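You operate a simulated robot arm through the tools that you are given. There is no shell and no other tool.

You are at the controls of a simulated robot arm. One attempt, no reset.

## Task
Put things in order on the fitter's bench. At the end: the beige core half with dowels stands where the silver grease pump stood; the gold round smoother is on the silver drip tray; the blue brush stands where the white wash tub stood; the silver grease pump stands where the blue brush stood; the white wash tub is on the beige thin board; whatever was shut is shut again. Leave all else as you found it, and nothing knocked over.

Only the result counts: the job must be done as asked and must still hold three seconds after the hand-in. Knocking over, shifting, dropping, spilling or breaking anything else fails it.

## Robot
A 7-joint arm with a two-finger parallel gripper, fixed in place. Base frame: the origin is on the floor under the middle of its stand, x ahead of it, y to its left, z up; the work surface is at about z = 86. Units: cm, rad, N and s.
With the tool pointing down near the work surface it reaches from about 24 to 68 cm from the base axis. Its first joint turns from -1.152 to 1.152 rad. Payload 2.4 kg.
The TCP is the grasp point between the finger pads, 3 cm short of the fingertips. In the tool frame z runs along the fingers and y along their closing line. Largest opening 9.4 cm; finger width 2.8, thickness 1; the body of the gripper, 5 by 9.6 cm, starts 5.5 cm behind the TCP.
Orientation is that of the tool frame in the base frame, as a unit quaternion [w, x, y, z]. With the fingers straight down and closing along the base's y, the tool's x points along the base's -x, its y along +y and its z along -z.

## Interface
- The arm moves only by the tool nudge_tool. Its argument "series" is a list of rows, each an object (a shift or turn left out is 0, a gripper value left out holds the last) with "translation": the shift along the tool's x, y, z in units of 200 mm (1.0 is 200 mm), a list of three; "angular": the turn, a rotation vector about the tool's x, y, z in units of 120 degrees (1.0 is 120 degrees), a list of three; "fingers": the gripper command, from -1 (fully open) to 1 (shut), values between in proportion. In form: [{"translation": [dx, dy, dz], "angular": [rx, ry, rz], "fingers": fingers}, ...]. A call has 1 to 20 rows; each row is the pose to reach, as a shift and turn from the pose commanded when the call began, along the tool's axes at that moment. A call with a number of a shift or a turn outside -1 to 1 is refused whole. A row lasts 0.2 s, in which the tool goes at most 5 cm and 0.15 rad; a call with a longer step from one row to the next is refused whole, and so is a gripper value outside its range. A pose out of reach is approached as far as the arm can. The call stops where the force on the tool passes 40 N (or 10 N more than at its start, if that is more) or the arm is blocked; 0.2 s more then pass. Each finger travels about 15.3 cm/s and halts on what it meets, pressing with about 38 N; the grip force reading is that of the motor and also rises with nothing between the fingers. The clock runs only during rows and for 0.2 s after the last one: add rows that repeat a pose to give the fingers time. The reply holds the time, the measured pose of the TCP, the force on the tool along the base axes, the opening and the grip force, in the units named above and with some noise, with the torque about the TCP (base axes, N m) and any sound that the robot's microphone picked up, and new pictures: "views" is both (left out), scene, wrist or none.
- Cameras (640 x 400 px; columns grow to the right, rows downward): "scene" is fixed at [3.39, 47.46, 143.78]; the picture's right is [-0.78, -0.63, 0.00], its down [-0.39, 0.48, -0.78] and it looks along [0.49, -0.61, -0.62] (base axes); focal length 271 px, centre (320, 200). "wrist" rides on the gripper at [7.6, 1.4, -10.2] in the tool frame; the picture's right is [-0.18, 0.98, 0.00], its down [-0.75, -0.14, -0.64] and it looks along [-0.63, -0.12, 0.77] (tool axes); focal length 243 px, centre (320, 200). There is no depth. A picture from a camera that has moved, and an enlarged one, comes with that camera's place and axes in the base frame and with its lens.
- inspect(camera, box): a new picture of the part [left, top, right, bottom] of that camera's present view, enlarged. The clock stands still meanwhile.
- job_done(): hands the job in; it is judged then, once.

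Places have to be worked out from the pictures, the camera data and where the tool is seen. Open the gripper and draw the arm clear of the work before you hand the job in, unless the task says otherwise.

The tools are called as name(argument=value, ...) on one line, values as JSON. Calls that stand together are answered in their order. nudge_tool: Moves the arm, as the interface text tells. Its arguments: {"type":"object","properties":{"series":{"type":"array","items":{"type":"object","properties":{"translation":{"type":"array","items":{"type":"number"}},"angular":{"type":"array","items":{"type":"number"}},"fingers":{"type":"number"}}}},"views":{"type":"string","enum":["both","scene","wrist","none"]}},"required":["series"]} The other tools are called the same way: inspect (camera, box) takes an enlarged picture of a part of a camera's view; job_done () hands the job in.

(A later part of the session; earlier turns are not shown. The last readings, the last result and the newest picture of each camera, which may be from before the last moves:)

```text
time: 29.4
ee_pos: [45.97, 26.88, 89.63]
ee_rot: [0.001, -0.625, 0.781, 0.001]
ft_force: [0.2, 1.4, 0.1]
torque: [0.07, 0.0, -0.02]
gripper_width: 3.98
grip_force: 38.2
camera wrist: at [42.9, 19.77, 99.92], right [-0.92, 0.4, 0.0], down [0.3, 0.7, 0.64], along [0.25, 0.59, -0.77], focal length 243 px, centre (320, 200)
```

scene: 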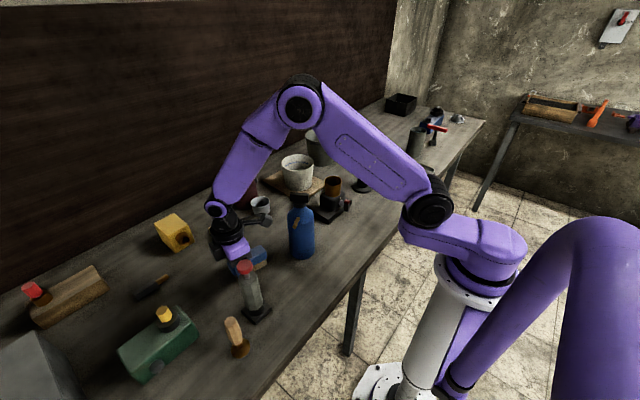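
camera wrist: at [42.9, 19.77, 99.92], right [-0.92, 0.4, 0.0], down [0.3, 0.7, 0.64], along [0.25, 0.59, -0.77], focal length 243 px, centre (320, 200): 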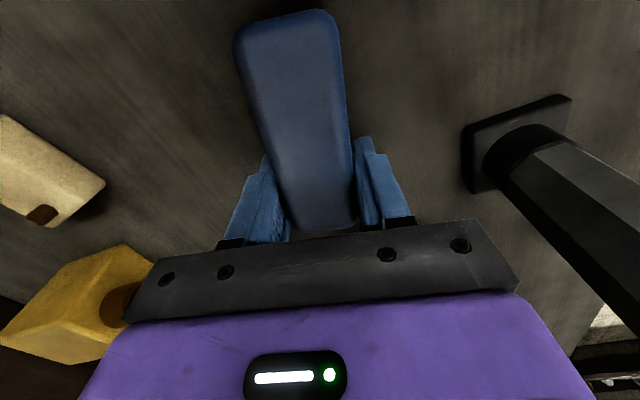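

The brush is gripped (3.98 cm), its original centre about (45.4, 24.7). I lift it straight up.

nudge_tool(series=[{"translation": [0, 0, -0.05], "fingers": 1}, {"translation": [0, 0, -0.2], "fingers": 1}, {"translation": [0, 0, -0.4], "fingers": 1}, {"translation": [0, 0, -0.6], "fingers": 1}, {"translation": [0, 0, -0.8], "fingers": 1}, {"translation": [0, 0, -1.0], "fingers": 1}, {"translation": [0, 0, -1.0], "fingers": 1}])

```text
time: 31.0
ee_pos: [45.88, 26.81, 109.57]
ee_rot: [0.0, -0.625, 0.781, 0.0]
ft_force: [0.4, 0.5, -1.0]
torque: [0.02, -0.02, 0.03]
gripper_width: 3.97
grip_force: 37.9
camera wrist: at [42.84, 19.71, 119.92], right [-0.92, 0.4, 0.0], down [0.3, 0.7, 0.64], along [0.25, 0.59, -0.77], focal length 243 px, centre (320, 200)
```

scene: 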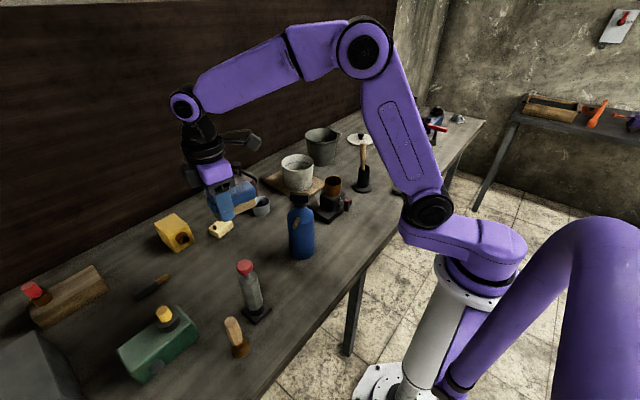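
wrist: 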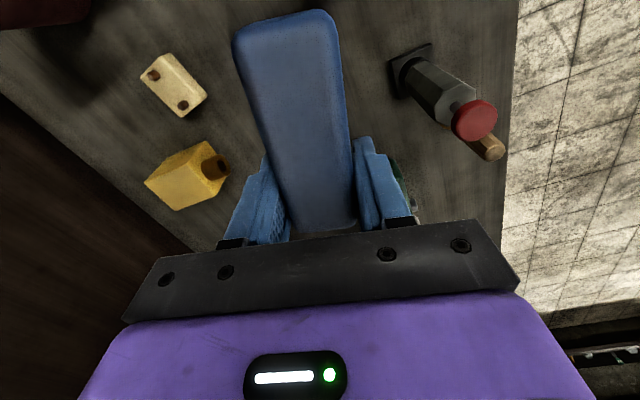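

The brush is held firmly. I carry it to the right at z ≈ 114, turning the wrist back gradually so the arm stays in an easy posture.

nudge_tool(series=[{"translation": [0.03, -0.01, -0.12], "angular": [0, 0, 0.03], "fingers": 1}, {"translation": [0.2, -0.05, -0.22], "angular": [0, 0, 0.07], "fingers": 1}, {"translation": [0.4, -0.1, -0.22], "angular": [0, 0, 0.11], "fingers": 1}, {"translation": [0.6, -0.15, -0.22], "angular": [0, 0, 0.15], "fingers": 1}, {"translation": [0.8, -0.2, -0.22], "angular": [0, 0, 0.19], "fingers": 1}, {"translation": [0.921, -0.233, -0.22], "angular": [0, 0, 0.215], "fingers": 1}, {"translation": [0.921, -0.233, -0.22], "angular": [0, 0, 0.215], "fingers": 1}], views="none")

```text
time: 32.6
ee_pos: [46.41, 7.83, 114.21]
ee_rot: [0.0, -0.434, 0.901, 0.0]
ft_force: [0.0, 0.0, -1.8]
torque: [0.02, -0.03, -0.01]
gripper_width: 3.99
grip_force: 37.9
```

Position as planned; I continue the carry toward the tub's old place.

nudge_tool(series=[{"translation": [0.14, -0.118, 0], "angular": [0, 0, 0.036], "fingers": 1}, {"translation": [0.281, -0.236, 0], "angular": [0, 0, 0.072], "fingers": 1}, {"translation": [0.421, -0.354, 0], "angular": [0, 0, 0.108], "fingers": 1}, {"translation": [0.561, -0.472, 0], "angular": [0, 0, 0.143], "fingers": 1}, {"translation": [0.702, -0.59, 0], "angular": [0, 0, 0.179], "fingers": 1}, {"translation": [0.842, -0.708, 0], "angular": [0, 0, 0.215], "fingers": 1}, {"translation": [0.842, -0.708, 0], "angular": [0, 0, 0.215], "fingers": 1}], views="scene")

```text
time: 34.2
ee_pos: [47.0, -14.23, 114.0]
ee_rot: [0.0, -0.221, 0.975, 0.001]
ft_force: [-0.1, -0.6, -1.1]
torque: [-0.03, 0.02, 0.0]
gripper_width: 3.99
grip_force: 37.9
```

scene: 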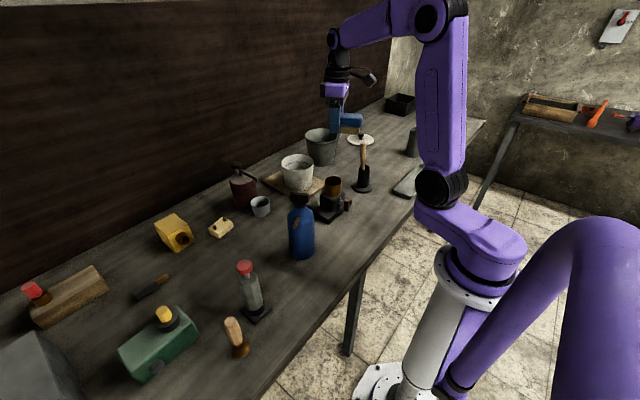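

The brush clears everything. I carry on the remaining way and finish straightening the wrist.

nudge_tool(series=[{"translation": [0.074, -0.164, 0], "angular": [0, 0, 0.043], "fingers": 1}, {"translation": [0.148, -0.328, 0], "angular": [0, 0, 0.085], "fingers": 1}, {"translation": [0.221, -0.493, 0], "angular": [0, 0, 0.128], "fingers": 1}, {"translation": [0.295, -0.657, 0], "angular": [0, 0, 0.171], "fingers": 1}, {"translation": [0.369, -0.821, 0], "angular": [0, 0, 0.213], "fingers": 1}, {"translation": [0.369, -0.821, 0], "angular": [0, 0, 0.213], "fingers": 1}], views="none")

```text
time: 35.6
ee_pos: [47.47, -32.12, 113.98]
ee_rot: [-0.001, -0.001, 1.0, 0.0]
ft_force: [0.3, 0.5, -0.8]
torque: [0.02, -0.03, 0.04]
gripper_width: 4.0
grip_force: 38.0
```

Wrist is straight. Now I move over the tub's old spot (TCP at (47.7, -42.9) so the brush centre is at (45.6, -42.9)) and lower to z ≈ 96.

nudge_tool(series=[{"translation": [-0.004, -0.18, 0], "fingers": 1}, {"translation": [-0.008, -0.36, 0], "fingers": 1}, {"translation": [-0.0115, -0.54, 0.1], "fingers": 1}, {"translation": [-0.0115, -0.54, 0.3], "fingers": 1}, {"translation": [-0.0115, -0.54, 0.5], "fingers": 1}, {"translation": [-0.0115, -0.54, 0.7], "fingers": 1}, {"translation": [-0.0115, -0.54, 0.9], "fingers": 1}, {"translation": [-0.0115, -0.54, 0.9], "fingers": 1}])

```text
time: 37.4
ee_pos: [47.71, -43.01, 96.01]
ee_rot: [0.0, -0.001, 1.0, 0.0]
ft_force: [0.3, 0.7, -0.8]
torque: [0.02, -0.03, 0.02]
gripper_width: 3.97
grip_force: 37.4
camera wrist: at [40.06, -41.59, 106.21], right [0.18, 0.98, 0.0], down [0.75, -0.14, 0.64], along [0.63, -0.12, -0.77], focal length 243 px, centre (320, 200)
```

scene: 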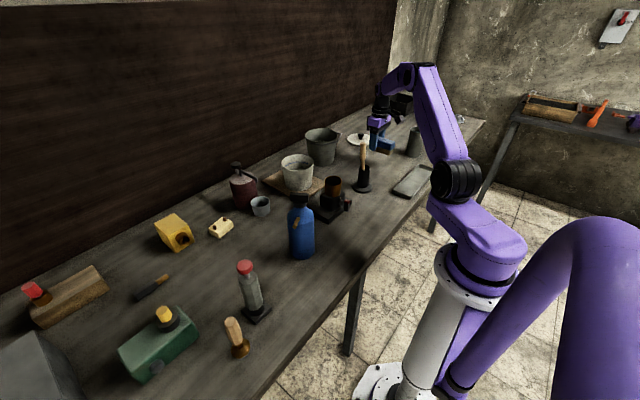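
wrist: 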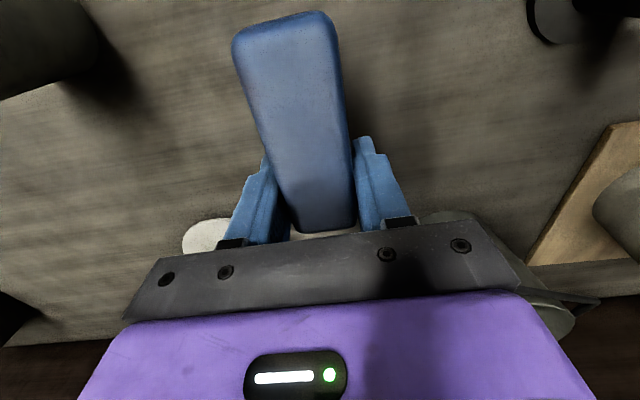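

Above the spot with nothing near. I lower to just above the bench, then finish with fine steps.

nudge_tool(series=[{"translation": [0, 0.005, 0.15], "fingers": 1}, {"translation": [0, 0.005, 0.28], "fingers": 1}, {"translation": [0, 0.005, 0.295], "fingers": 1}, {"translation": [0, 0.005, 0.295], "fingers": 1}], views="none")

nudge_tool(series=[{"translation": [0, 0, 0.01], "fingers": 1}, {"translation": [0, 0, 0.01], "fingers": 1}], views="none")

nudge_tool(series=[{"translation": [0, 0, 0.01], "fingers": 1}, {"translation": [0, 0, 0.01], "fingers": 1}], views="none")

```text
time: 38.4
ee_pos: [47.65, -42.85, 90.21]
ee_rot: [0.001, 0.0, 1.0, -0.001]
ft_force: [0.1, 0.1, -1.4]
torque: [-0.02, -0.03, 0.0]
gripper_width: 3.94
grip_force: 38.3
```

```text
time: 39.0
ee_pos: [47.77, -42.88, 90.05]
ee_rot: [0.0, 0.0, 1.0, 0.0]
ft_force: [0.3, -0.5, -0.8]
torque: [-0.03, -0.03, 0.02]
gripper_width: 3.96
grip_force: 37.4
```

```text
time: 39.6
ee_pos: [47.73, -42.93, 89.81]
ee_rot: [0.0, -0.001, 1.0, 0.0]
ft_force: [-0.9, 0.5, -1.3]
torque: [0.01, -0.03, -0.02]
gripper_width: 4.02
grip_force: 37.9
```

No contact yet at z = 89.8 (the brush was gripped at 89.63); two more 1–2 mm steps.

nudge_tool(series=[{"translation": [0, 0, 0.008], "fingers": 1}, {"translation": [0, 0, 0.008], "fingers": 1}], views="none")

nudge_tool(series=[{"translation": [0, 0, 0.005], "fingers": 1}, {"translation": [0, 0, 0.005], "fingers": 1}], views="none")

```text
time: 40.2
ee_pos: [47.73, -42.86, 89.68]
ee_rot: [0.0, -0.001, 1.0, 0.0]
ft_force: [-0.6, 1.0, 2.5]
torque: [0.01, 0.23, -0.06]
gripper_width: 3.97
grip_force: 38.0
```

```text
time: 40.8
ee_pos: [47.68, -42.79, 89.66]
ee_rot: [0.0, -0.001, 1.0, 0.0]
ft_force: [-3.5, 4.1, 14.1]
torque: [0.12, 0.51, -0.04]
gripper_width: 3.96
grip_force: 38.0
```

Contact with the bench (14 N). I open and rise straight up.

nudge_tool(series=[{"translation": [0, 0, 0], "fingers": 0.0}, {"translation": [0, 0, 0], "fingers": -0.4}, {"translation": [0, 0, 0], "fingers": -0.4}, {"translation": [0, 0, -0.1], "fingers": -0.4}, {"translation": [0, 0, -0.3], "fingers": -0.4}, {"translation": [0, 0, -0.5], "fingers": -0.4}, {"translation": [0, 0, -0.7], "fingers": -0.4}, {"translation": [0, 0, -0.9], "fingers": -0.4}, {"translation": [0.2, 0, -1.0], "fingers": -0.4}, {"translation": [0.4, 0, -1.0], "fingers": -0.4}, {"translation": [0.4, 0, -1.0], "fingers": -0.4}])

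```text
time: 43.2
ee_pos: [39.71, -42.83, 109.55]
ee_rot: [0.001, -0.001, 1.0, 0.0]
ft_force: [0.5, 1.0, 0.2]
torque: [0.02, 0.01, 0.04]
gripper_width: 6.55
grip_force: 0.2
camera wrist: at [32.08, -41.46, 119.76], right [0.18, 0.98, 0.0], down [0.75, -0.14, 0.64], along [0.63, -0.12, -0.77], focal length 243 px, centre (320, 200)
```

scene: 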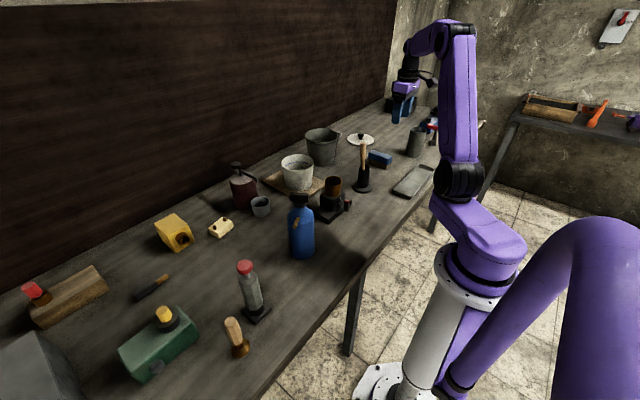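
wrist: 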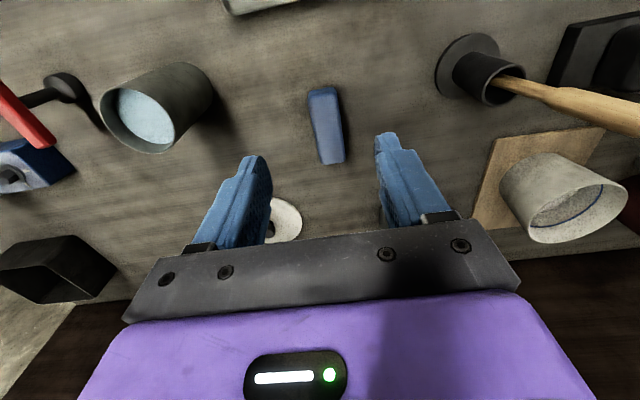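

The brush stands at about (45.4, -42.9), where the tub stood. Now I go back left at height toward the pump.

nudge_tool(series=[{"translation": [0.04, 0.18, -0.065]}, {"translation": [0.08, 0.36, -0.13]}, {"translation": [0.12, 0.54, -0.195]}, {"translation": [0.16, 0.72, -0.26]}, {"translation": [0.2, 0.9, -0.325]}], views="none")

nudge_tool(series=[{"translation": [0.02, 0.19, 0]}, {"translation": [0.04, 0.38, 0]}, {"translation": [0.06, 0.57, 0]}, {"translation": [0.08, 0.76, 0]}, {"translation": [0.1, 0.95, 0]}], views="none")

nudge_tool(series=[{"translation": [0.04, 0.19, 0]}, {"translation": [0.08, 0.38, 0]}, {"translation": [0.12, 0.57, 0]}, {"translation": [0.16, 0.76, 0]}, {"translation": [0.2, 0.95, 0]}], views="none")

nudge_tool(series=[{"translation": [0.02, 0.18, 0.02]}, {"translation": [0.04, 0.36, 0.04]}, {"translation": [0.06, 0.54, 0.06]}, {"translation": [0.08, 0.72, 0.08]}, {"translation": [0.1, 0.85, 0.1]}, {"translation": [0.1, 0.85, 0.1]}])

```text
time: 44.4
ee_pos: [35.71, -24.8, 115.97]
ee_rot: [-0.001, 0.0, 1.0, -0.001]
ft_force: [-0.6, 0.5, -0.9]
torque: [-0.02, -0.07, -0.03]
gripper_width: 6.59
grip_force: 0.1
```

```text
time: 45.6
ee_pos: [33.33, -5.87, 116.13]
ee_rot: [-0.001, 0.0, 1.0, 0.0]
ft_force: [0.4, -0.1, 0.1]
torque: [-0.01, 0.0, 0.01]
gripper_width: 6.55
grip_force: 0.0
```

```text
time: 46.8
ee_pos: [29.56, 13.14, 116.1]
ee_rot: [0.0, -0.001, 1.0, 0.0]
ft_force: [0.0, 0.7, 1.4]
torque: [0.0, -0.02, 0.01]
gripper_width: 6.57
grip_force: 0.1
```

```text
time: 48.2
ee_pos: [27.56, 30.12, 114.06]
ee_rot: [0.001, -0.002, 1.0, 0.0]
ft_force: [-0.4, -0.4, 0.4]
torque: [0.01, 0.03, -0.01]
gripper_width: 6.57
grip_force: 0.0
camera wrist: at [20.01, 31.59, 124.34], right [0.18, 0.98, 0.0], down [0.75, -0.14, 0.64], along [0.63, -0.12, -0.77], focal length 243 px, centre (320, 200)
```

scene: 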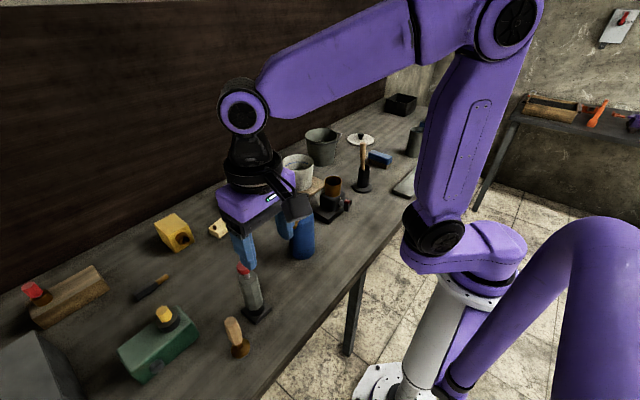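
wrist: 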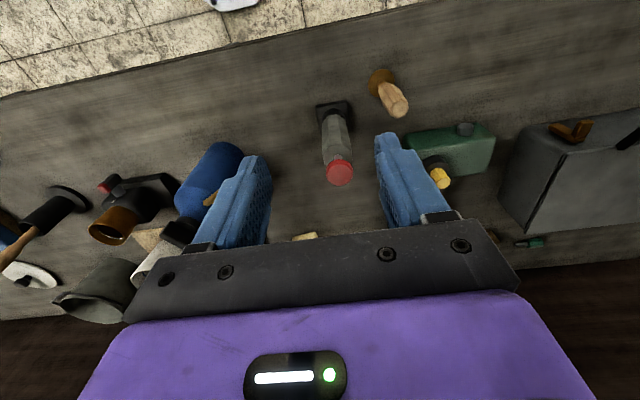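

inspect(camera="wrist", box=[290, 60, 420, 200])

inspect(camera="scene", box=[210, 250, 290, 365])

```text
2.86 times, centred on (355, 130) of wrist
camera zoom: at [20.01, 31.59, 124.34], right [0.18, 0.98, 0.0], down [0.75, -0.14, 0.64], along [0.63, -0.12, -0.77], focal length 693 px, centre (220, 400)
```

zoom: 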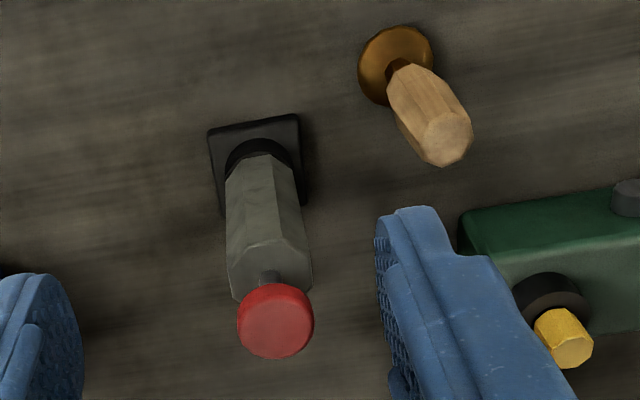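

```text
3.48 times, centred on (250, 308) of scene
camera zoom: at [3.39, 47.46, 143.78], right [-0.78, -0.63, 0.0], down [-0.39, 0.48, -0.78], along [0.49, -0.61, -0.62], focal length 942 px, centre (564, -174)
```

zoom: 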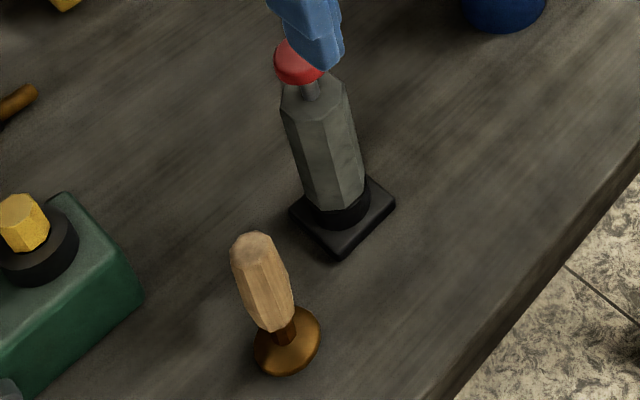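

The pump axis is at (34.7, 31.0), knob top z ≈ 102.2, octagonal body about 3.6 cm wide up to z ≈ 98.6; the smoother stands at (31.0, 38.7), top z ≈ 96.5. I move above the pump with about 6.5 cm opening and check.

nudge_tool(series=[{"translation": [-0.12, 0.015, 0], "fingers": -0.35}, {"translation": [-0.24, 0.03, 0], "fingers": -0.35}, {"translation": [-0.3525, 0.0435, 0.1], "fingers": -0.35}, {"translation": [-0.3525, 0.0435, 0.3], "fingers": -0.35}, {"translation": [-0.3525, 0.0435, 0.4], "fingers": -0.35}, {"translation": [-0.3525, 0.0435, 0.4], "fingers": -0.35}])

```text
time: 49.6
ee_pos: [34.49, 31.21, 106.08]
ee_rot: [0.0, -0.002, 1.0, -0.001]
ft_force: [0.1, -0.3, 0.5]
torque: [0.02, 0.0, 0.0]
gripper_width: 6.36
grip_force: 0.1
camera wrist: at [26.95, 32.5, 116.26], right [0.18, 0.98, 0.0], down [0.75, -0.14, 0.64], along [0.63, -0.12, -0.77], focal length 243 px, centre (320, 200)
```

scene: 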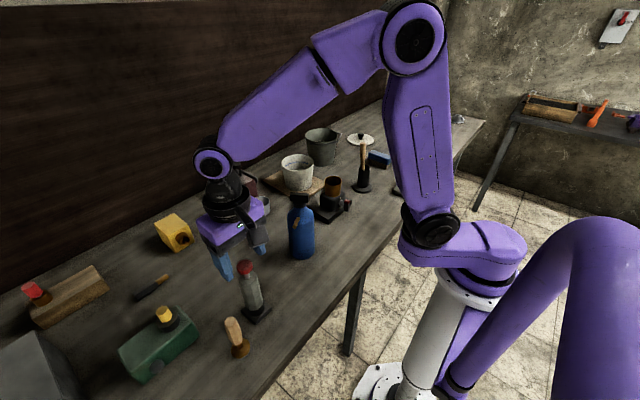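
wrist: 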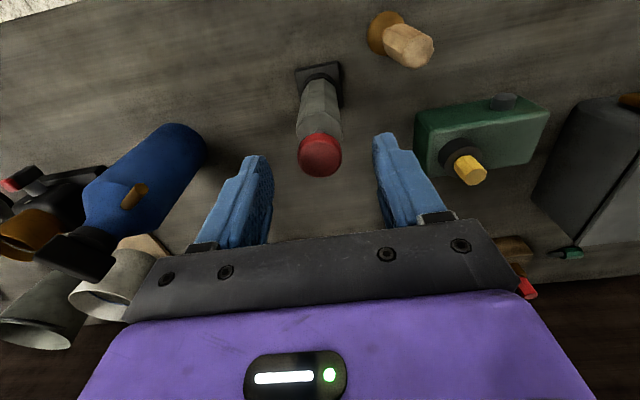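

The knob is centred under the TCP. I go down to z ≈ 98.2 (palm stays above the knob) and close on the octagonal body.

nudge_tool(series=[{"translation": [0, 0, 0.15], "fingers": -0.35}, {"translation": [0, 0, 0.28], "fingers": -0.35}, {"translation": [0, 0, 0.36], "fingers": -0.35}, {"translation": [0, 0, 0.395], "fingers": -0.35}, {"translation": [0, 0, 0.395], "fingers": -0.35}, {"translation": [0, 0, 0.395], "fingers": 0.2}, {"translation": [0, 0, 0.395], "fingers": 1}, {"translation": [0, 0, 0.395], "fingers": 1}, {"translation": [0, 0, 0.395], "fingers": 1}])

```text
time: 51.6
ee_pos: [34.7, 31.04, 98.08]
ee_rot: [-0.001, -0.001, 1.0, 0.0]
ft_force: [0.4, 0.8, 1.0]
torque: [0.01, -0.02, 0.02]
gripper_width: 3.88
grip_force: 37.8
camera wrist: at [27.02, 32.43, 108.42], right [0.18, 0.98, 0.0], down [0.75, -0.14, 0.64], along [0.63, -0.12, -0.77], focal length 243 px, centre (320, 200)
```

scene: 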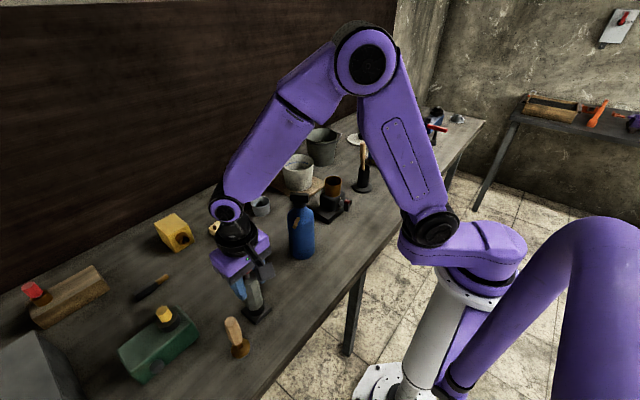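
wrist: 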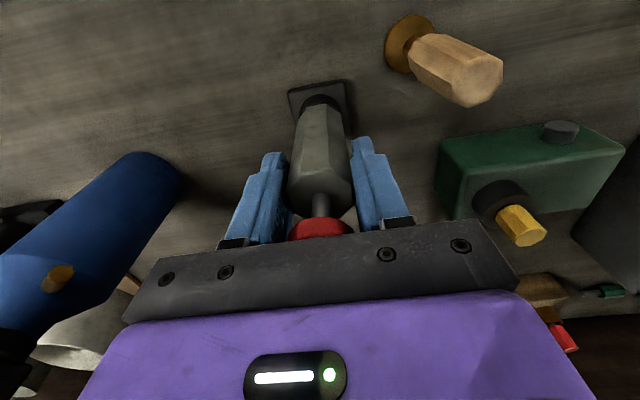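

The pump is gripped at its body (3.88 cm), its original axis at (34.7, 31.0). I lift it 6 cm, move it over the brush's old place (45.4, 24.7), and look.

nudge_tool(series=[{"translation": [0, 0, -0.03], "fingers": 1}, {"translation": [0, 0, -0.15], "fingers": 1}, {"translation": [0, 0, -0.3], "fingers": 1}, {"translation": [-0.13, -0.08, -0.3], "fingers": 1}, {"translation": [-0.27, -0.16, -0.3], "fingers": 1}, {"translation": [-0.4, -0.24, -0.3], "fingers": 1}, {"translation": [-0.535, -0.317, -0.3], "fingers": 1}, {"translation": [-0.535, -0.317, -0.3], "fingers": 1}])

```text
time: 53.4
ee_pos: [45.37, 24.71, 104.15]
ee_rot: [0.0, -0.002, 1.0, -0.001]
ft_force: [0.0, 0.5, -2.9]
torque: [0.02, 0.02, -0.03]
gripper_width: 3.87
grip_force: 37.8
camera wrist: at [37.73, 26.07, 114.36], right [0.18, 0.98, 0.0], down [0.75, -0.14, 0.64], along [0.63, -0.12, -0.77], focal length 243 px, centre (320, 200)
```

scene: 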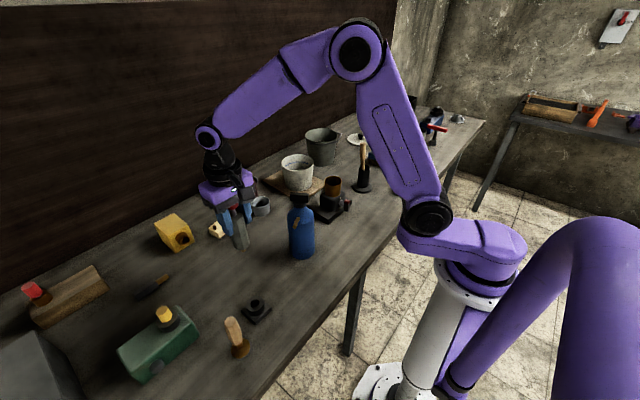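
wrist: 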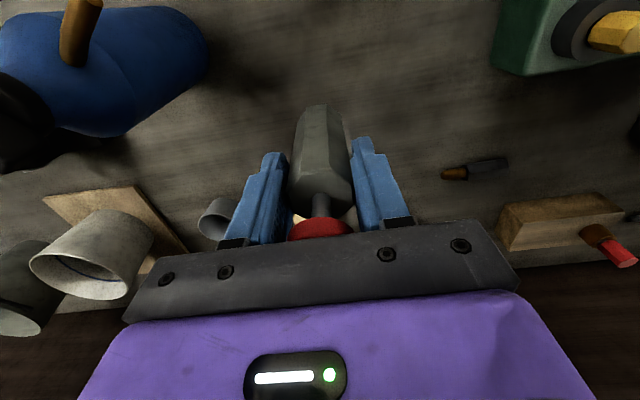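

The body came away and the black square base stayed on the bench, so the base is a separate holder. I look closely before going on.

inspect(camera="scene", box=[190, 180, 300, 350])

inspect(camera="scene", box=[230, 285, 290, 335])

inspect(camera="wrist", box=[220, 80, 420, 260])

```text
2.35 times, centred on (245, 265) of scene
camera zoom: at [3.4, 47.46, 143.78], right [-0.78, -0.63, 0.0], down [-0.39, 0.48, -0.78], along [0.49, -0.61, -0.62], focal length 637 px, centre (496, 47)
```

zoom: 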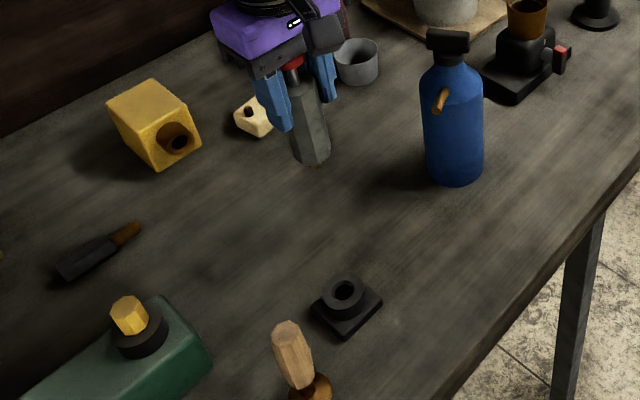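

```text
8.00 times, centred on (260, 310) of scene
camera zoom: at [3.4, 47.46, 143.78], right [-0.78, -0.63, 0.0], down [-0.39, 0.48, -0.78], along [0.49, -0.61, -0.62], focal length 2165 px, centre (800, -680)
```

zoom: 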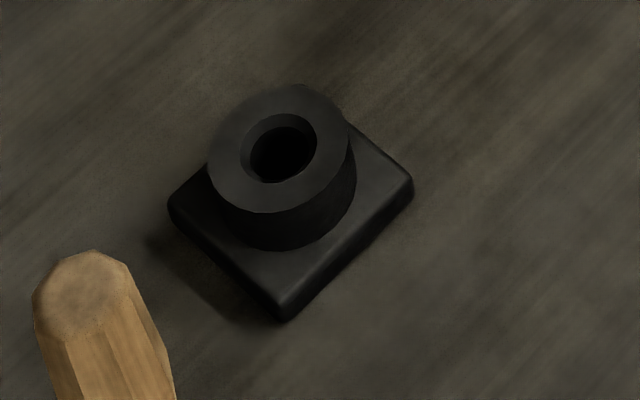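

```text
2.22 times, centred on (320, 170) of wrist
camera zoom: at [37.73, 26.07, 114.36], right [0.18, 0.98, 0.0], down [0.75, -0.14, 0.64], along [0.63, -0.12, -0.77], focal length 539 px, centre (320, 267)
```

zoom: 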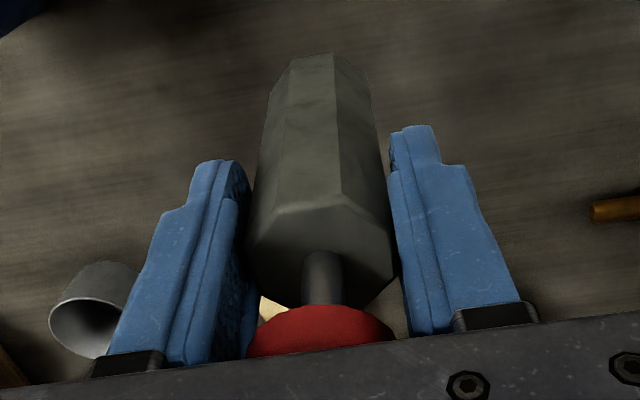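

I zoom in on the bottom of the held object and on the maroon pump-like can to decide which one is the silver grease pump.

inspect(camera="scene", box=[215, 195, 265, 260])

inspect(camera="wrist", box=[280, 90, 370, 150])

inspect(camera="scene", box=[400, 85, 480, 165])

inspect(camera="scene", box=[0, 240, 210, 400])

```text
6.15 times, centred on (240, 228) of scene
camera zoom: at [3.4, 47.46, 143.78], right [-0.78, -0.63, 0.0], down [-0.39, 0.48, -0.78], along [0.49, -0.61, -0.62], focal length 1666 px, centre (812, 31)
```

zoom: 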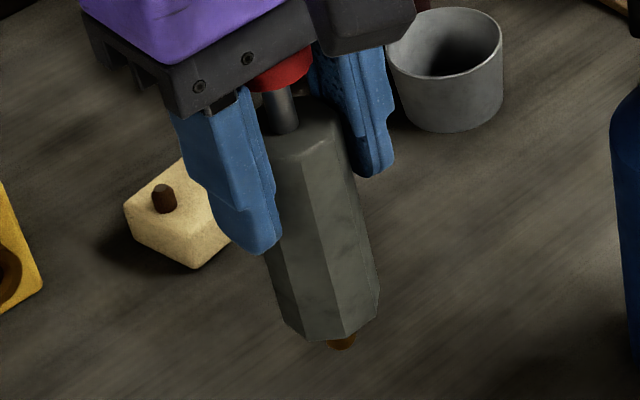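

```text
6.67 times, centred on (325, 120) of wrist
camera zoom: at [37.73, 26.07, 114.36], right [0.18, 0.98, 0.0], down [0.75, -0.14, 0.64], along [0.63, -0.12, -0.77], focal length 1618 px, centre (287, 733)
```

zoom: 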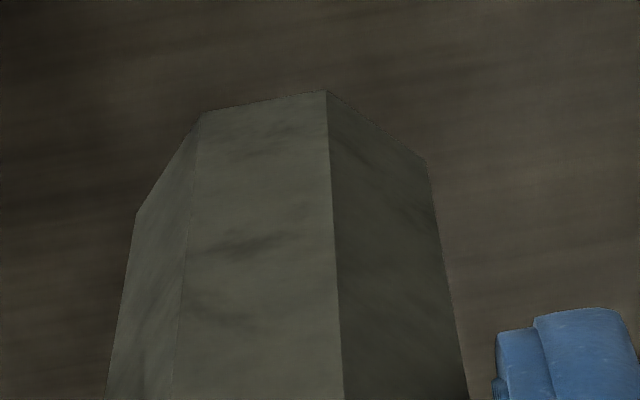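

```text
5.00 times, centred on (440, 125) of scene
camera zoom: at [3.4, 47.46, 143.78], right [-0.78, -0.63, 0.0], down [-0.39, 0.48, -0.78], along [0.49, -0.61, -0.62], focal length 1353 px, centre (-280, 575)
```

zoom: 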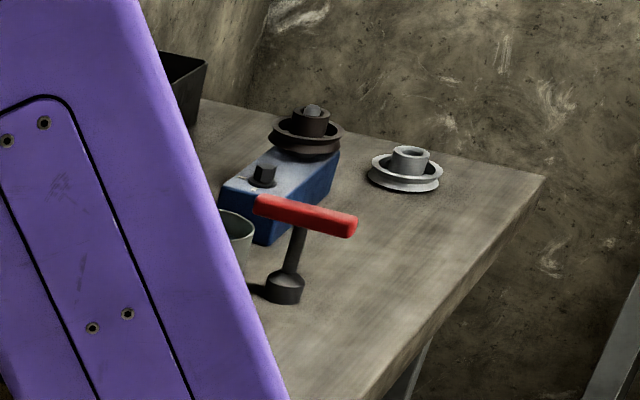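

```text
2.50 times, centred on (105, 320) of scene
camera zoom: at [3.4, 47.46, 143.78], right [-0.78, -0.63, 0.0], down [-0.39, 0.48, -0.78], along [0.49, -0.61, -0.62], focal length 677 px, centre (858, -100)
```

zoom: 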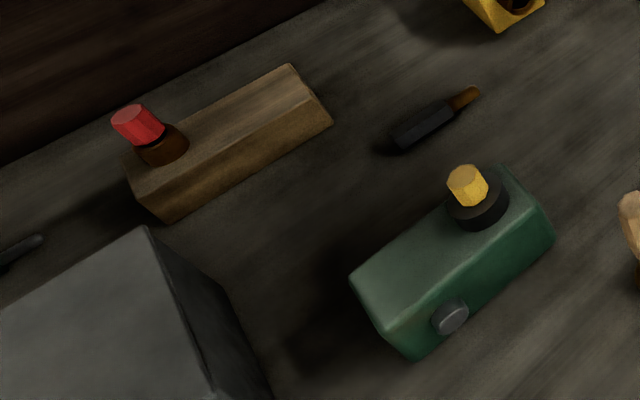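

The held piece has a brass tip that sat in the black holder's hole. Before deciding anything I put it back exactly the way it came, by reversing my commanded path, and then look at the other pump-like object.

nudge_tool(series=[{"translation": [0.135, 0.08, 0], "fingers": 1}, {"translation": [0.27, 0.16, 0], "fingers": 1}, {"translation": [0.4, 0.24, 0], "fingers": 1}, {"translation": [0.535, 0.317, 0], "fingers": 1}, {"translation": [0.535, 0.317, 0], "fingers": 1}, {"translation": [0.535, 0.317, 0.1], "fingers": 1}, {"translation": [0.535, 0.317, 0.1], "fingers": 1}])

```text
time: 55.0
ee_pos: [34.67, 31.07, 102.13]
ee_rot: [0.0, 0.0, 1.0, 0.0]
ft_force: [0.9, 0.3, -3.6]
torque: [-0.01, 0.0, -0.01]
gripper_width: 3.89
grip_force: 37.7
camera wrist: at [27.01, 32.43, 112.4], right [0.18, 0.98, 0.0], down [0.75, -0.14, 0.64], along [0.63, -0.12, -0.77], focal length 243 px, centre (320, 200)
```

scene: 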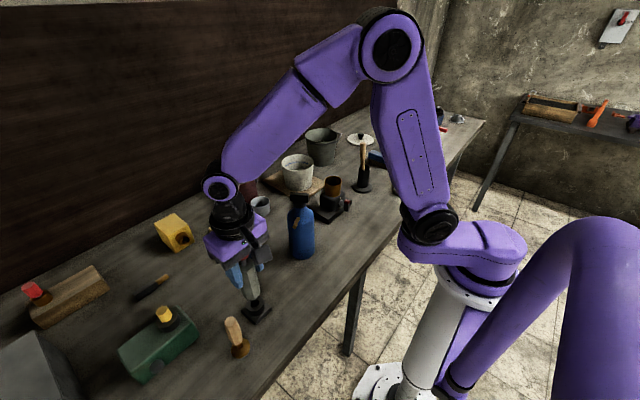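
wrist: 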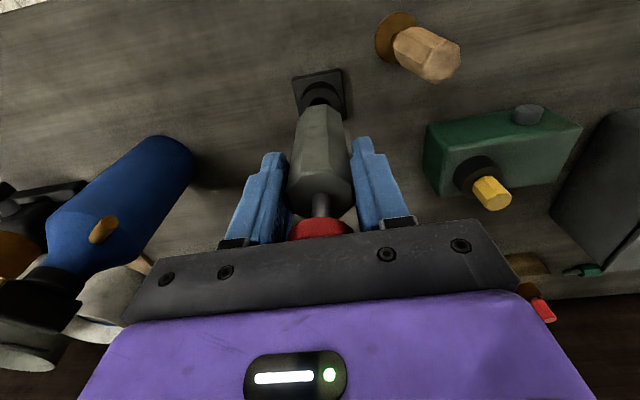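

The body is lined up above its holder. I lower it slowly the last 4 cm.

nudge_tool(series=[{"translation": [0, 0, 0.03], "fingers": 1}, {"translation": [0, 0, 0.06], "fingers": 1}, {"translation": [0, 0, 0.09], "fingers": 1}, {"translation": [0, 0, 0.12], "fingers": 1}, {"translation": [0, 0, 0.15], "fingers": 1}, {"translation": [0, 0, 0.17], "fingers": 1}, {"translation": [0, 0, 0.185], "fingers": 1}, {"translation": [0, 0, 0.185], "fingers": 1}])

```text
time: 56.8
ee_pos: [34.67, 31.08, 98.31]
ee_rot: [0.0, -0.001, 1.0, 0.0]
ft_force: [-0.3, -0.2, -3.3]
torque: [-0.03, 0.02, 0.0]
gripper_width: 3.89
grip_force: 38.2
camera wrist: at [27.01, 32.44, 108.66], right [0.18, 0.98, 0.0], down [0.75, -0.14, 0.64], along [0.63, -0.12, -0.77], focal length 243 px, centre (320, 200)
```

scene: 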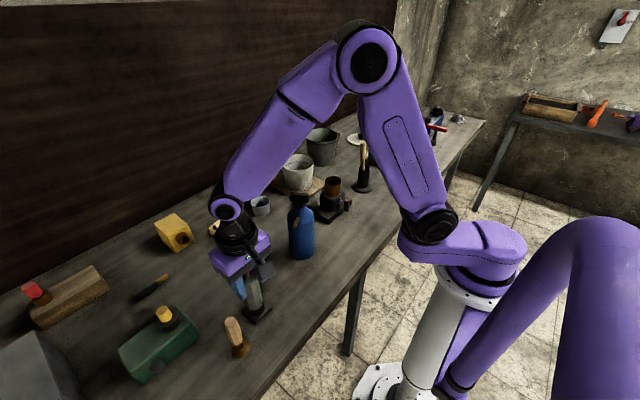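
wrist: 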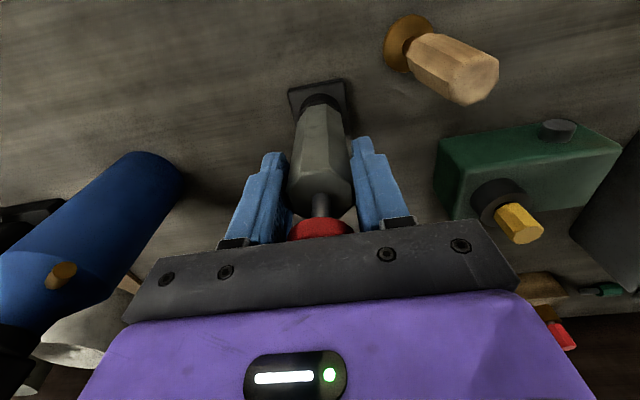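

It has slid into the hole freely and still hangs; I lower the last few millimetres.

nudge_tool(series=[{"translation": [0, 0, 0.008], "fingers": 1}, {"translation": [0, 0, 0.015], "fingers": 1}, {"translation": [0, 0, 0.015], "fingers": 1}], views="none")

nudge_tool(series=[{"translation": [0, 0, 0.006], "fingers": 1}, {"translation": [0, 0, 0.006], "fingers": 1}], views="none")

```text
time: 57.6
ee_pos: [34.65, 30.96, 98.16]
ee_rot: [0.0, -0.001, 1.0, 0.0]
ft_force: [-2.2, -1.2, 6.4]
torque: [-0.13, 0.19, 0.02]
gripper_width: 3.91
grip_force: 37.7
```

```text
time: 58.2
ee_pos: [34.67, 31.05, 98.17]
ee_rot: [0.002, -0.001, 1.0, 0.002]
ft_force: [-3.1, -2.1, 30.0]
torque: [-0.08, 0.21, 0.0]
gripper_width: 3.89
grip_force: 38.4
```

Seated (30 N). I relax the pressure and open, then rise clear.

nudge_tool(series=[{"translation": [0, 0, -0.006], "fingers": 1}, {"translation": [0, 0, -0.006], "fingers": 0.0}, {"translation": [0, 0, -0.006], "fingers": -0.35}, {"translation": [0, 0, -0.006], "fingers": -0.35}, {"translation": [0, 0, -0.1], "fingers": -0.35}, {"translation": [0, 0, -0.3], "fingers": -0.35}, {"translation": [0, 0, -0.5], "fingers": -0.35}, {"translation": [0, 0, -0.7], "fingers": -0.35}, {"translation": [0, 0, -0.9], "fingers": -0.35}, {"translation": [0, 0, -0.9], "fingers": -0.35}])

```text
time: 60.4
ee_pos: [34.61, 30.94, 116.17]
ee_rot: [0.001, 0.0, 1.0, 0.0]
ft_force: [0.5, 0.0, -0.1]
torque: [0.01, -0.02, 0.01]
gripper_width: 6.38
grip_force: 0.0
camera wrist: at [26.97, 32.35, 126.36], right [0.18, 0.98, 0.0], down [0.75, -0.14, 0.64], along [0.63, -0.12, -0.77], focal length 243 px, centre (320, 200)
```

scene: 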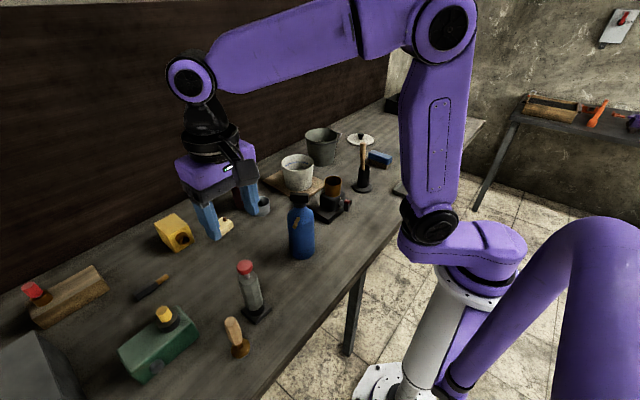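
wrist: 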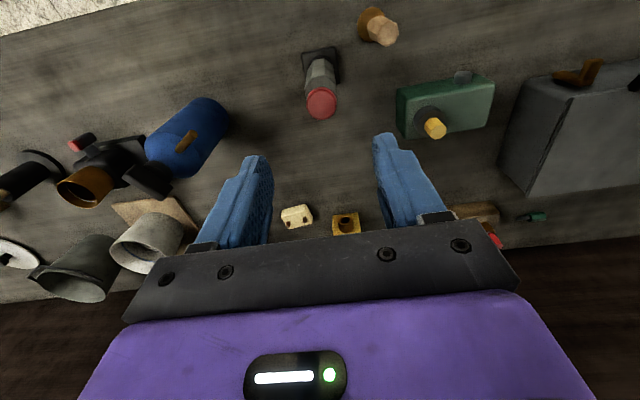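

The piece is back in its holder, upright. Now I fly over to look closely at the maroon pump-like can and its neighbours.

nudge_tool(series=[{"translation": [-0.14, -0.163, 0], "fingers": -1}, {"translation": [-0.28, -0.325, 0], "fingers": -1}, {"translation": [-0.42, -0.488, 0], "fingers": -1}, {"translation": [-0.56, -0.65, 0], "fingers": -1}], views="none")

nudge_tool(series=[{"translation": [-0.14, -0.163, 0], "fingers": -1}, {"translation": [-0.28, -0.325, 0], "fingers": -1}, {"translation": [-0.42, -0.488, 0], "fingers": -1}, {"translation": [-0.56, -0.65, 0], "fingers": -1}, {"translation": [-0.56, -0.65, 0], "fingers": -1}])

inspect(camera="wrist", box=[250, 80, 410, 230])

```text
time: 61.4
ee_pos: [45.82, 18.04, 115.89]
ee_rot: [0.0, -0.002, 1.0, 0.001]
ft_force: [0.1, -0.5, 0.0]
torque: [0.04, 0.0, 0.0]
gripper_width: 9.4
grip_force: 0.0
```

```text
time: 62.6
ee_pos: [57.13, 4.88, 115.99]
ee_rot: [0.001, -0.002, 1.0, 0.0]
ft_force: [-1.3, -0.5, 0.3]
torque: [-0.01, 0.0, -0.02]
gripper_width: 9.42
grip_force: 0.1
camera wrist: at [49.48, 6.32, 126.2], right [0.18, 0.98, 0.0], down [0.75, -0.14, 0.64], along [0.63, -0.12, -0.77], focal length 243 px, centre (320, 200)
```

scene: 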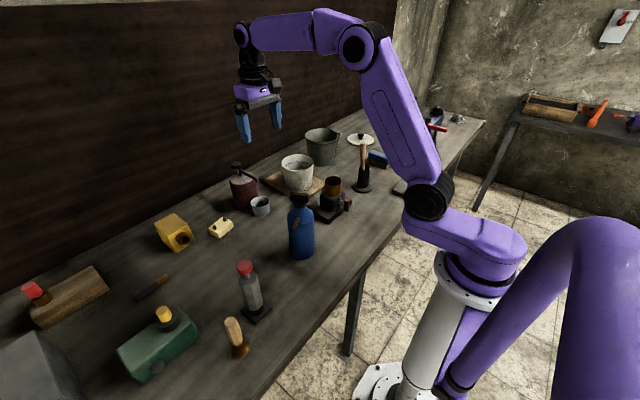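
wrist: 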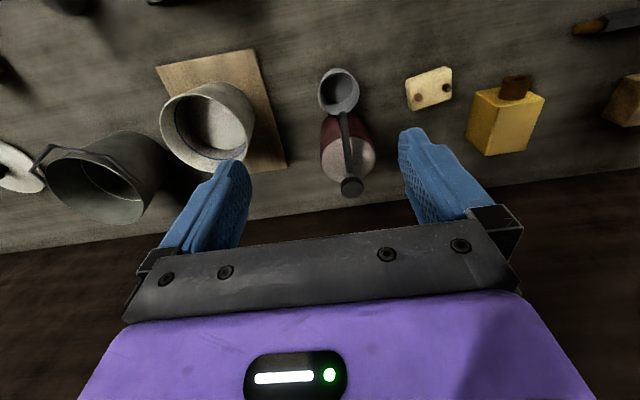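

```text
2.67 times, centred on (330, 155) of wrist
camera zoom: at [49.48, 6.32, 126.2], right [0.18, 0.98, 0.0], down [0.75, -0.14, 0.64], along [0.63, -0.12, -0.77], focal length 647 px, centre (293, 320)
```

zoom: 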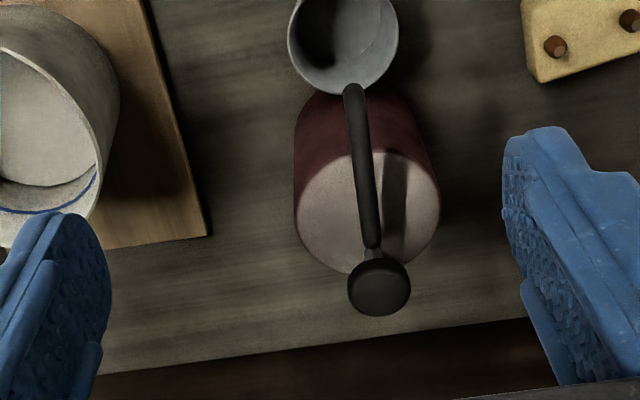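

The can is maroon all over (the pale top is only a light reflection), so it is not "silver"; the octagonal silver one with the plunger knob fits best. To be thorough I go left again to check there is no other silver pump near the toolbox.

nudge_tool(series=[{"translation": [0.16, 0.17, -0.05]}, {"translation": [0.32, 0.34, -0.1]}, {"translation": [0.48, 0.51, -0.15]}, {"translation": [0.64, 0.68, -0.2]}, {"translation": [0.8, 0.85, -0.25]}], views="none")

nudge_tool(series=[{"translation": [0.1, 0.2, 0]}, {"translation": [0.2, 0.4, 0]}, {"translation": [0.3, 0.6, 0]}, {"translation": [0.4, 0.8, 0]}, {"translation": [0.5, 1.0, 0]}, {"translation": [0.5, 1.0, 0]}], views="wrist")

inspect(camera="wrist", box=[400, 0, 640, 220])

inspect(camera="wrist", box=[200, 0, 420, 130])

```text
time: 63.8
ee_pos: [40.96, 21.96, 120.94]
ee_rot: [0.001, -0.001, 1.0, 0.0]
ft_force: [0.1, 0.4, 0.6]
torque: [-0.01, -0.02, 0.0]
gripper_width: 9.41
grip_force: 0.1
```

```text
time: 65.2
ee_pos: [31.07, 42.12, 120.94]
ee_rot: [0.0, -0.001, 1.0, 0.0]
ft_force: [0.5, 0.1, 0.4]
torque: [0.01, -0.01, 0.01]
gripper_width: 9.39
grip_force: 0.1
camera wrist: at [23.42, 43.47, 131.29], right [0.18, 0.98, 0.0], down [0.75, -0.14, 0.64], along [0.63, -0.12, -0.77], focal length 243 px, centre (320, 200)
```

wrist: 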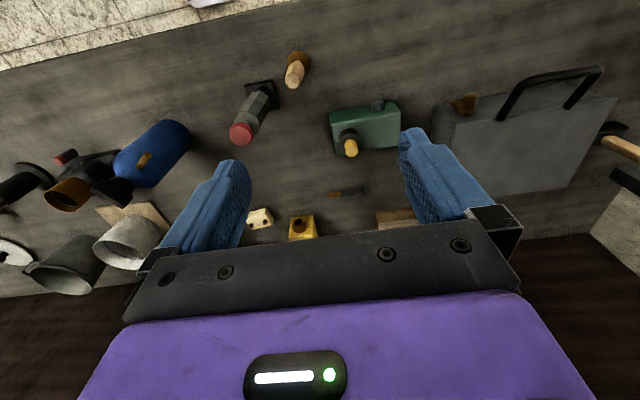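

```text
1.82 times, centred on (520, 110) of wrist
camera zoom: at [23.42, 43.47, 131.29], right [0.18, 0.98, 0.0], down [0.75, -0.14, 0.64], along [0.63, -0.12, -0.77], focal length 441 px, centre (-44, 364)
```

zoom: 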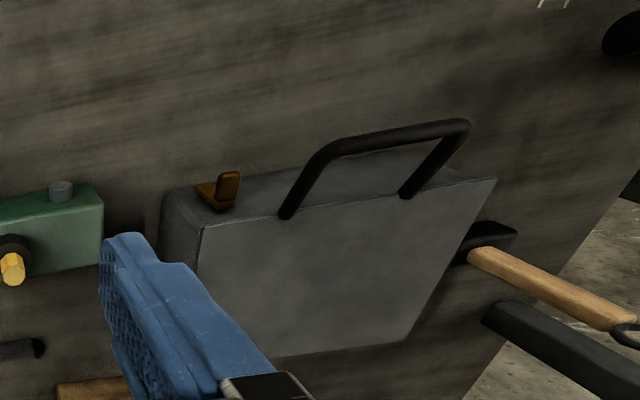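

```text
2.91 times, centred on (310, 65) of wrist
camera zoom: at [23.42, 43.47, 131.29], right [0.18, 0.98, 0.0], down [0.75, -0.14, 0.64], along [0.63, -0.12, -0.77], focal length 706 px, centre (349, 593)
```

zoom: 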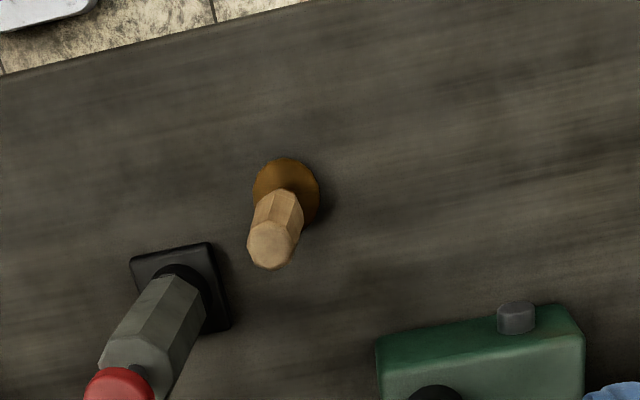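

The toolbox is beyond reach and nothing else silver is there. I zoom further into the scene view of the maroon dispenser, the octagonal item and the gold-cup device to settle the identification.

inspect(camera="scene", box=[222, 155, 282, 220])

inspect(camera="scene", box=[230, 250, 280, 330])

inspect(camera="scene", box=[305, 165, 385, 225])

inspect(camera="scene", box=[150, 205, 240, 260])

```text
6.15 times, centred on (252, 188) of scene
camera zoom: at [3.39, 47.46, 143.78], right [-0.78, -0.63, 0.0], down [-0.39, 0.48, -0.78], along [0.49, -0.61, -0.62], focal length 1666 px, centre (738, 277)
```

zoom: 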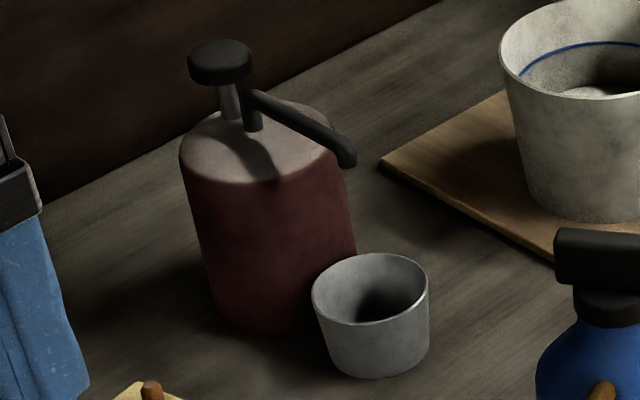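

```text
5.00 times, centred on (255, 290) of scene
camera zoom: at [3.39, 47.46, 143.78], right [-0.78, -0.63, 0.0], down [-0.39, 0.48, -0.78], along [0.49, -0.61, -0.62], focal length 1353 px, centre (645, -250)
```

zoom: 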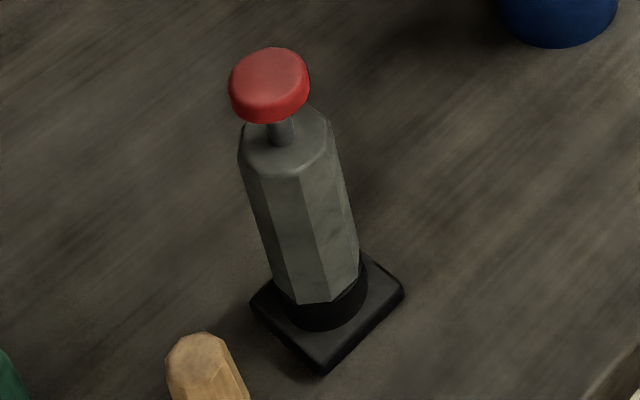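

```text
6.67 times, centred on (345, 195) of scene
camera zoom: at [3.39, 47.46, 143.78], right [-0.78, -0.63, 0.0], down [-0.39, 0.48, -0.78], along [0.49, -0.61, -0.62], focal length 1804 px, centre (153, 233)
```

zoom: 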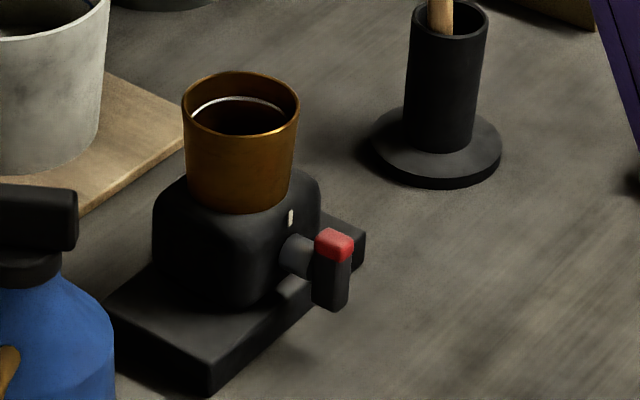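

```text
7.11 times, centred on (195, 232) of scene
camera zoom: at [3.39, 47.46, 143.78], right [-0.78, -0.63, 0.0], down [-0.39, 0.48, -0.78], along [0.49, -0.61, -0.62], focal length 1925 px, centre (1209, -31)
```

zoom: 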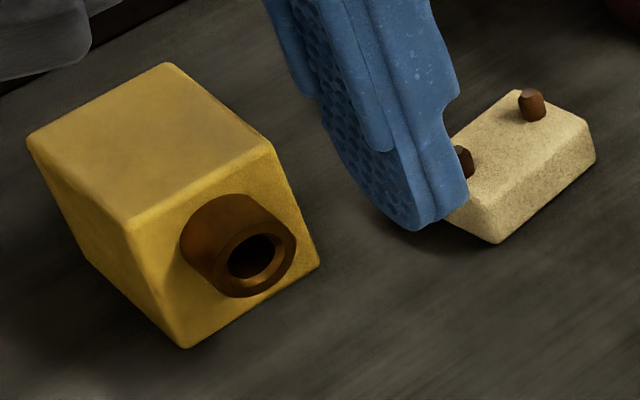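

By elimination the silver octagonal plunger piece on its black foot is the grease pump, and pump plus foot visibly form one standing thing. I will move both together: grip the barrel while it is seated and slide it, foot and all, over the smooth bench. First I return above it.

nudge_tool(series=[{"translation": [-0.06, -0.18, 0], "fingers": -0.35}, {"translation": [-0.12, -0.36, 0], "fingers": -0.35}, {"translation": [-0.18, -0.55, 0], "fingers": -0.35}, {"translation": [-0.18, -0.55, 0.2], "fingers": -0.35}, {"translation": [-0.18, -0.55, 0.4], "fingers": -0.35}, {"translation": [-0.18, -0.55, 0.6], "fingers": -0.35}, {"translation": [-0.18, -0.55, 0.74], "fingers": -0.35}, {"translation": [-0.18, -0.55, 0.74], "fingers": -0.35}])

```text
time: 67.0
ee_pos: [34.55, 30.95, 106.16]
ee_rot: [0.0, -0.001, 1.0, 0.0]
ft_force: [0.0, -0.6, -0.4]
torque: [0.02, -0.01, 0.03]
gripper_width: 6.36
grip_force: 0.1
camera wrist: at [26.97, 32.32, 116.42], right [0.18, 0.98, 0.0], down [0.75, -0.14, 0.64], along [0.63, -0.12, -0.77], focal length 243 px, centre (320, 200)
```

scene: 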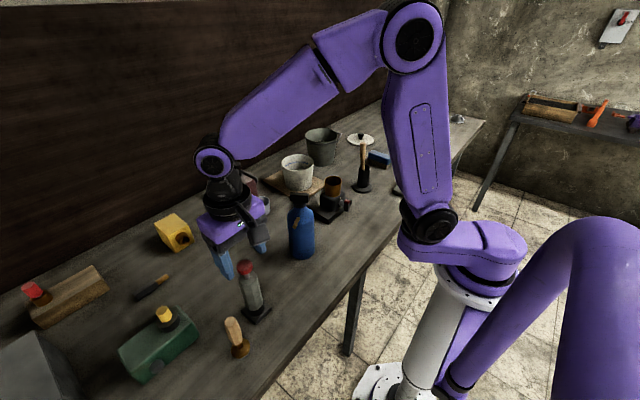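
wrist: 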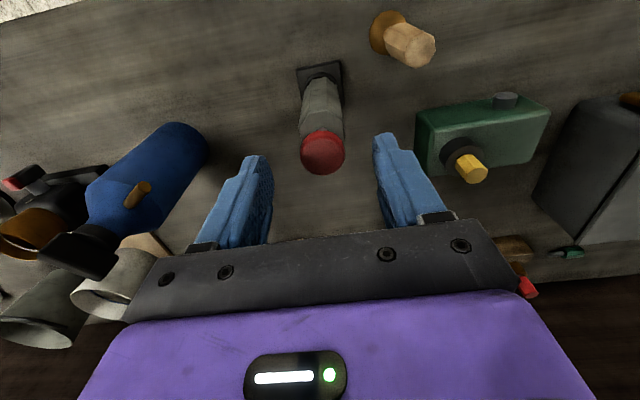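

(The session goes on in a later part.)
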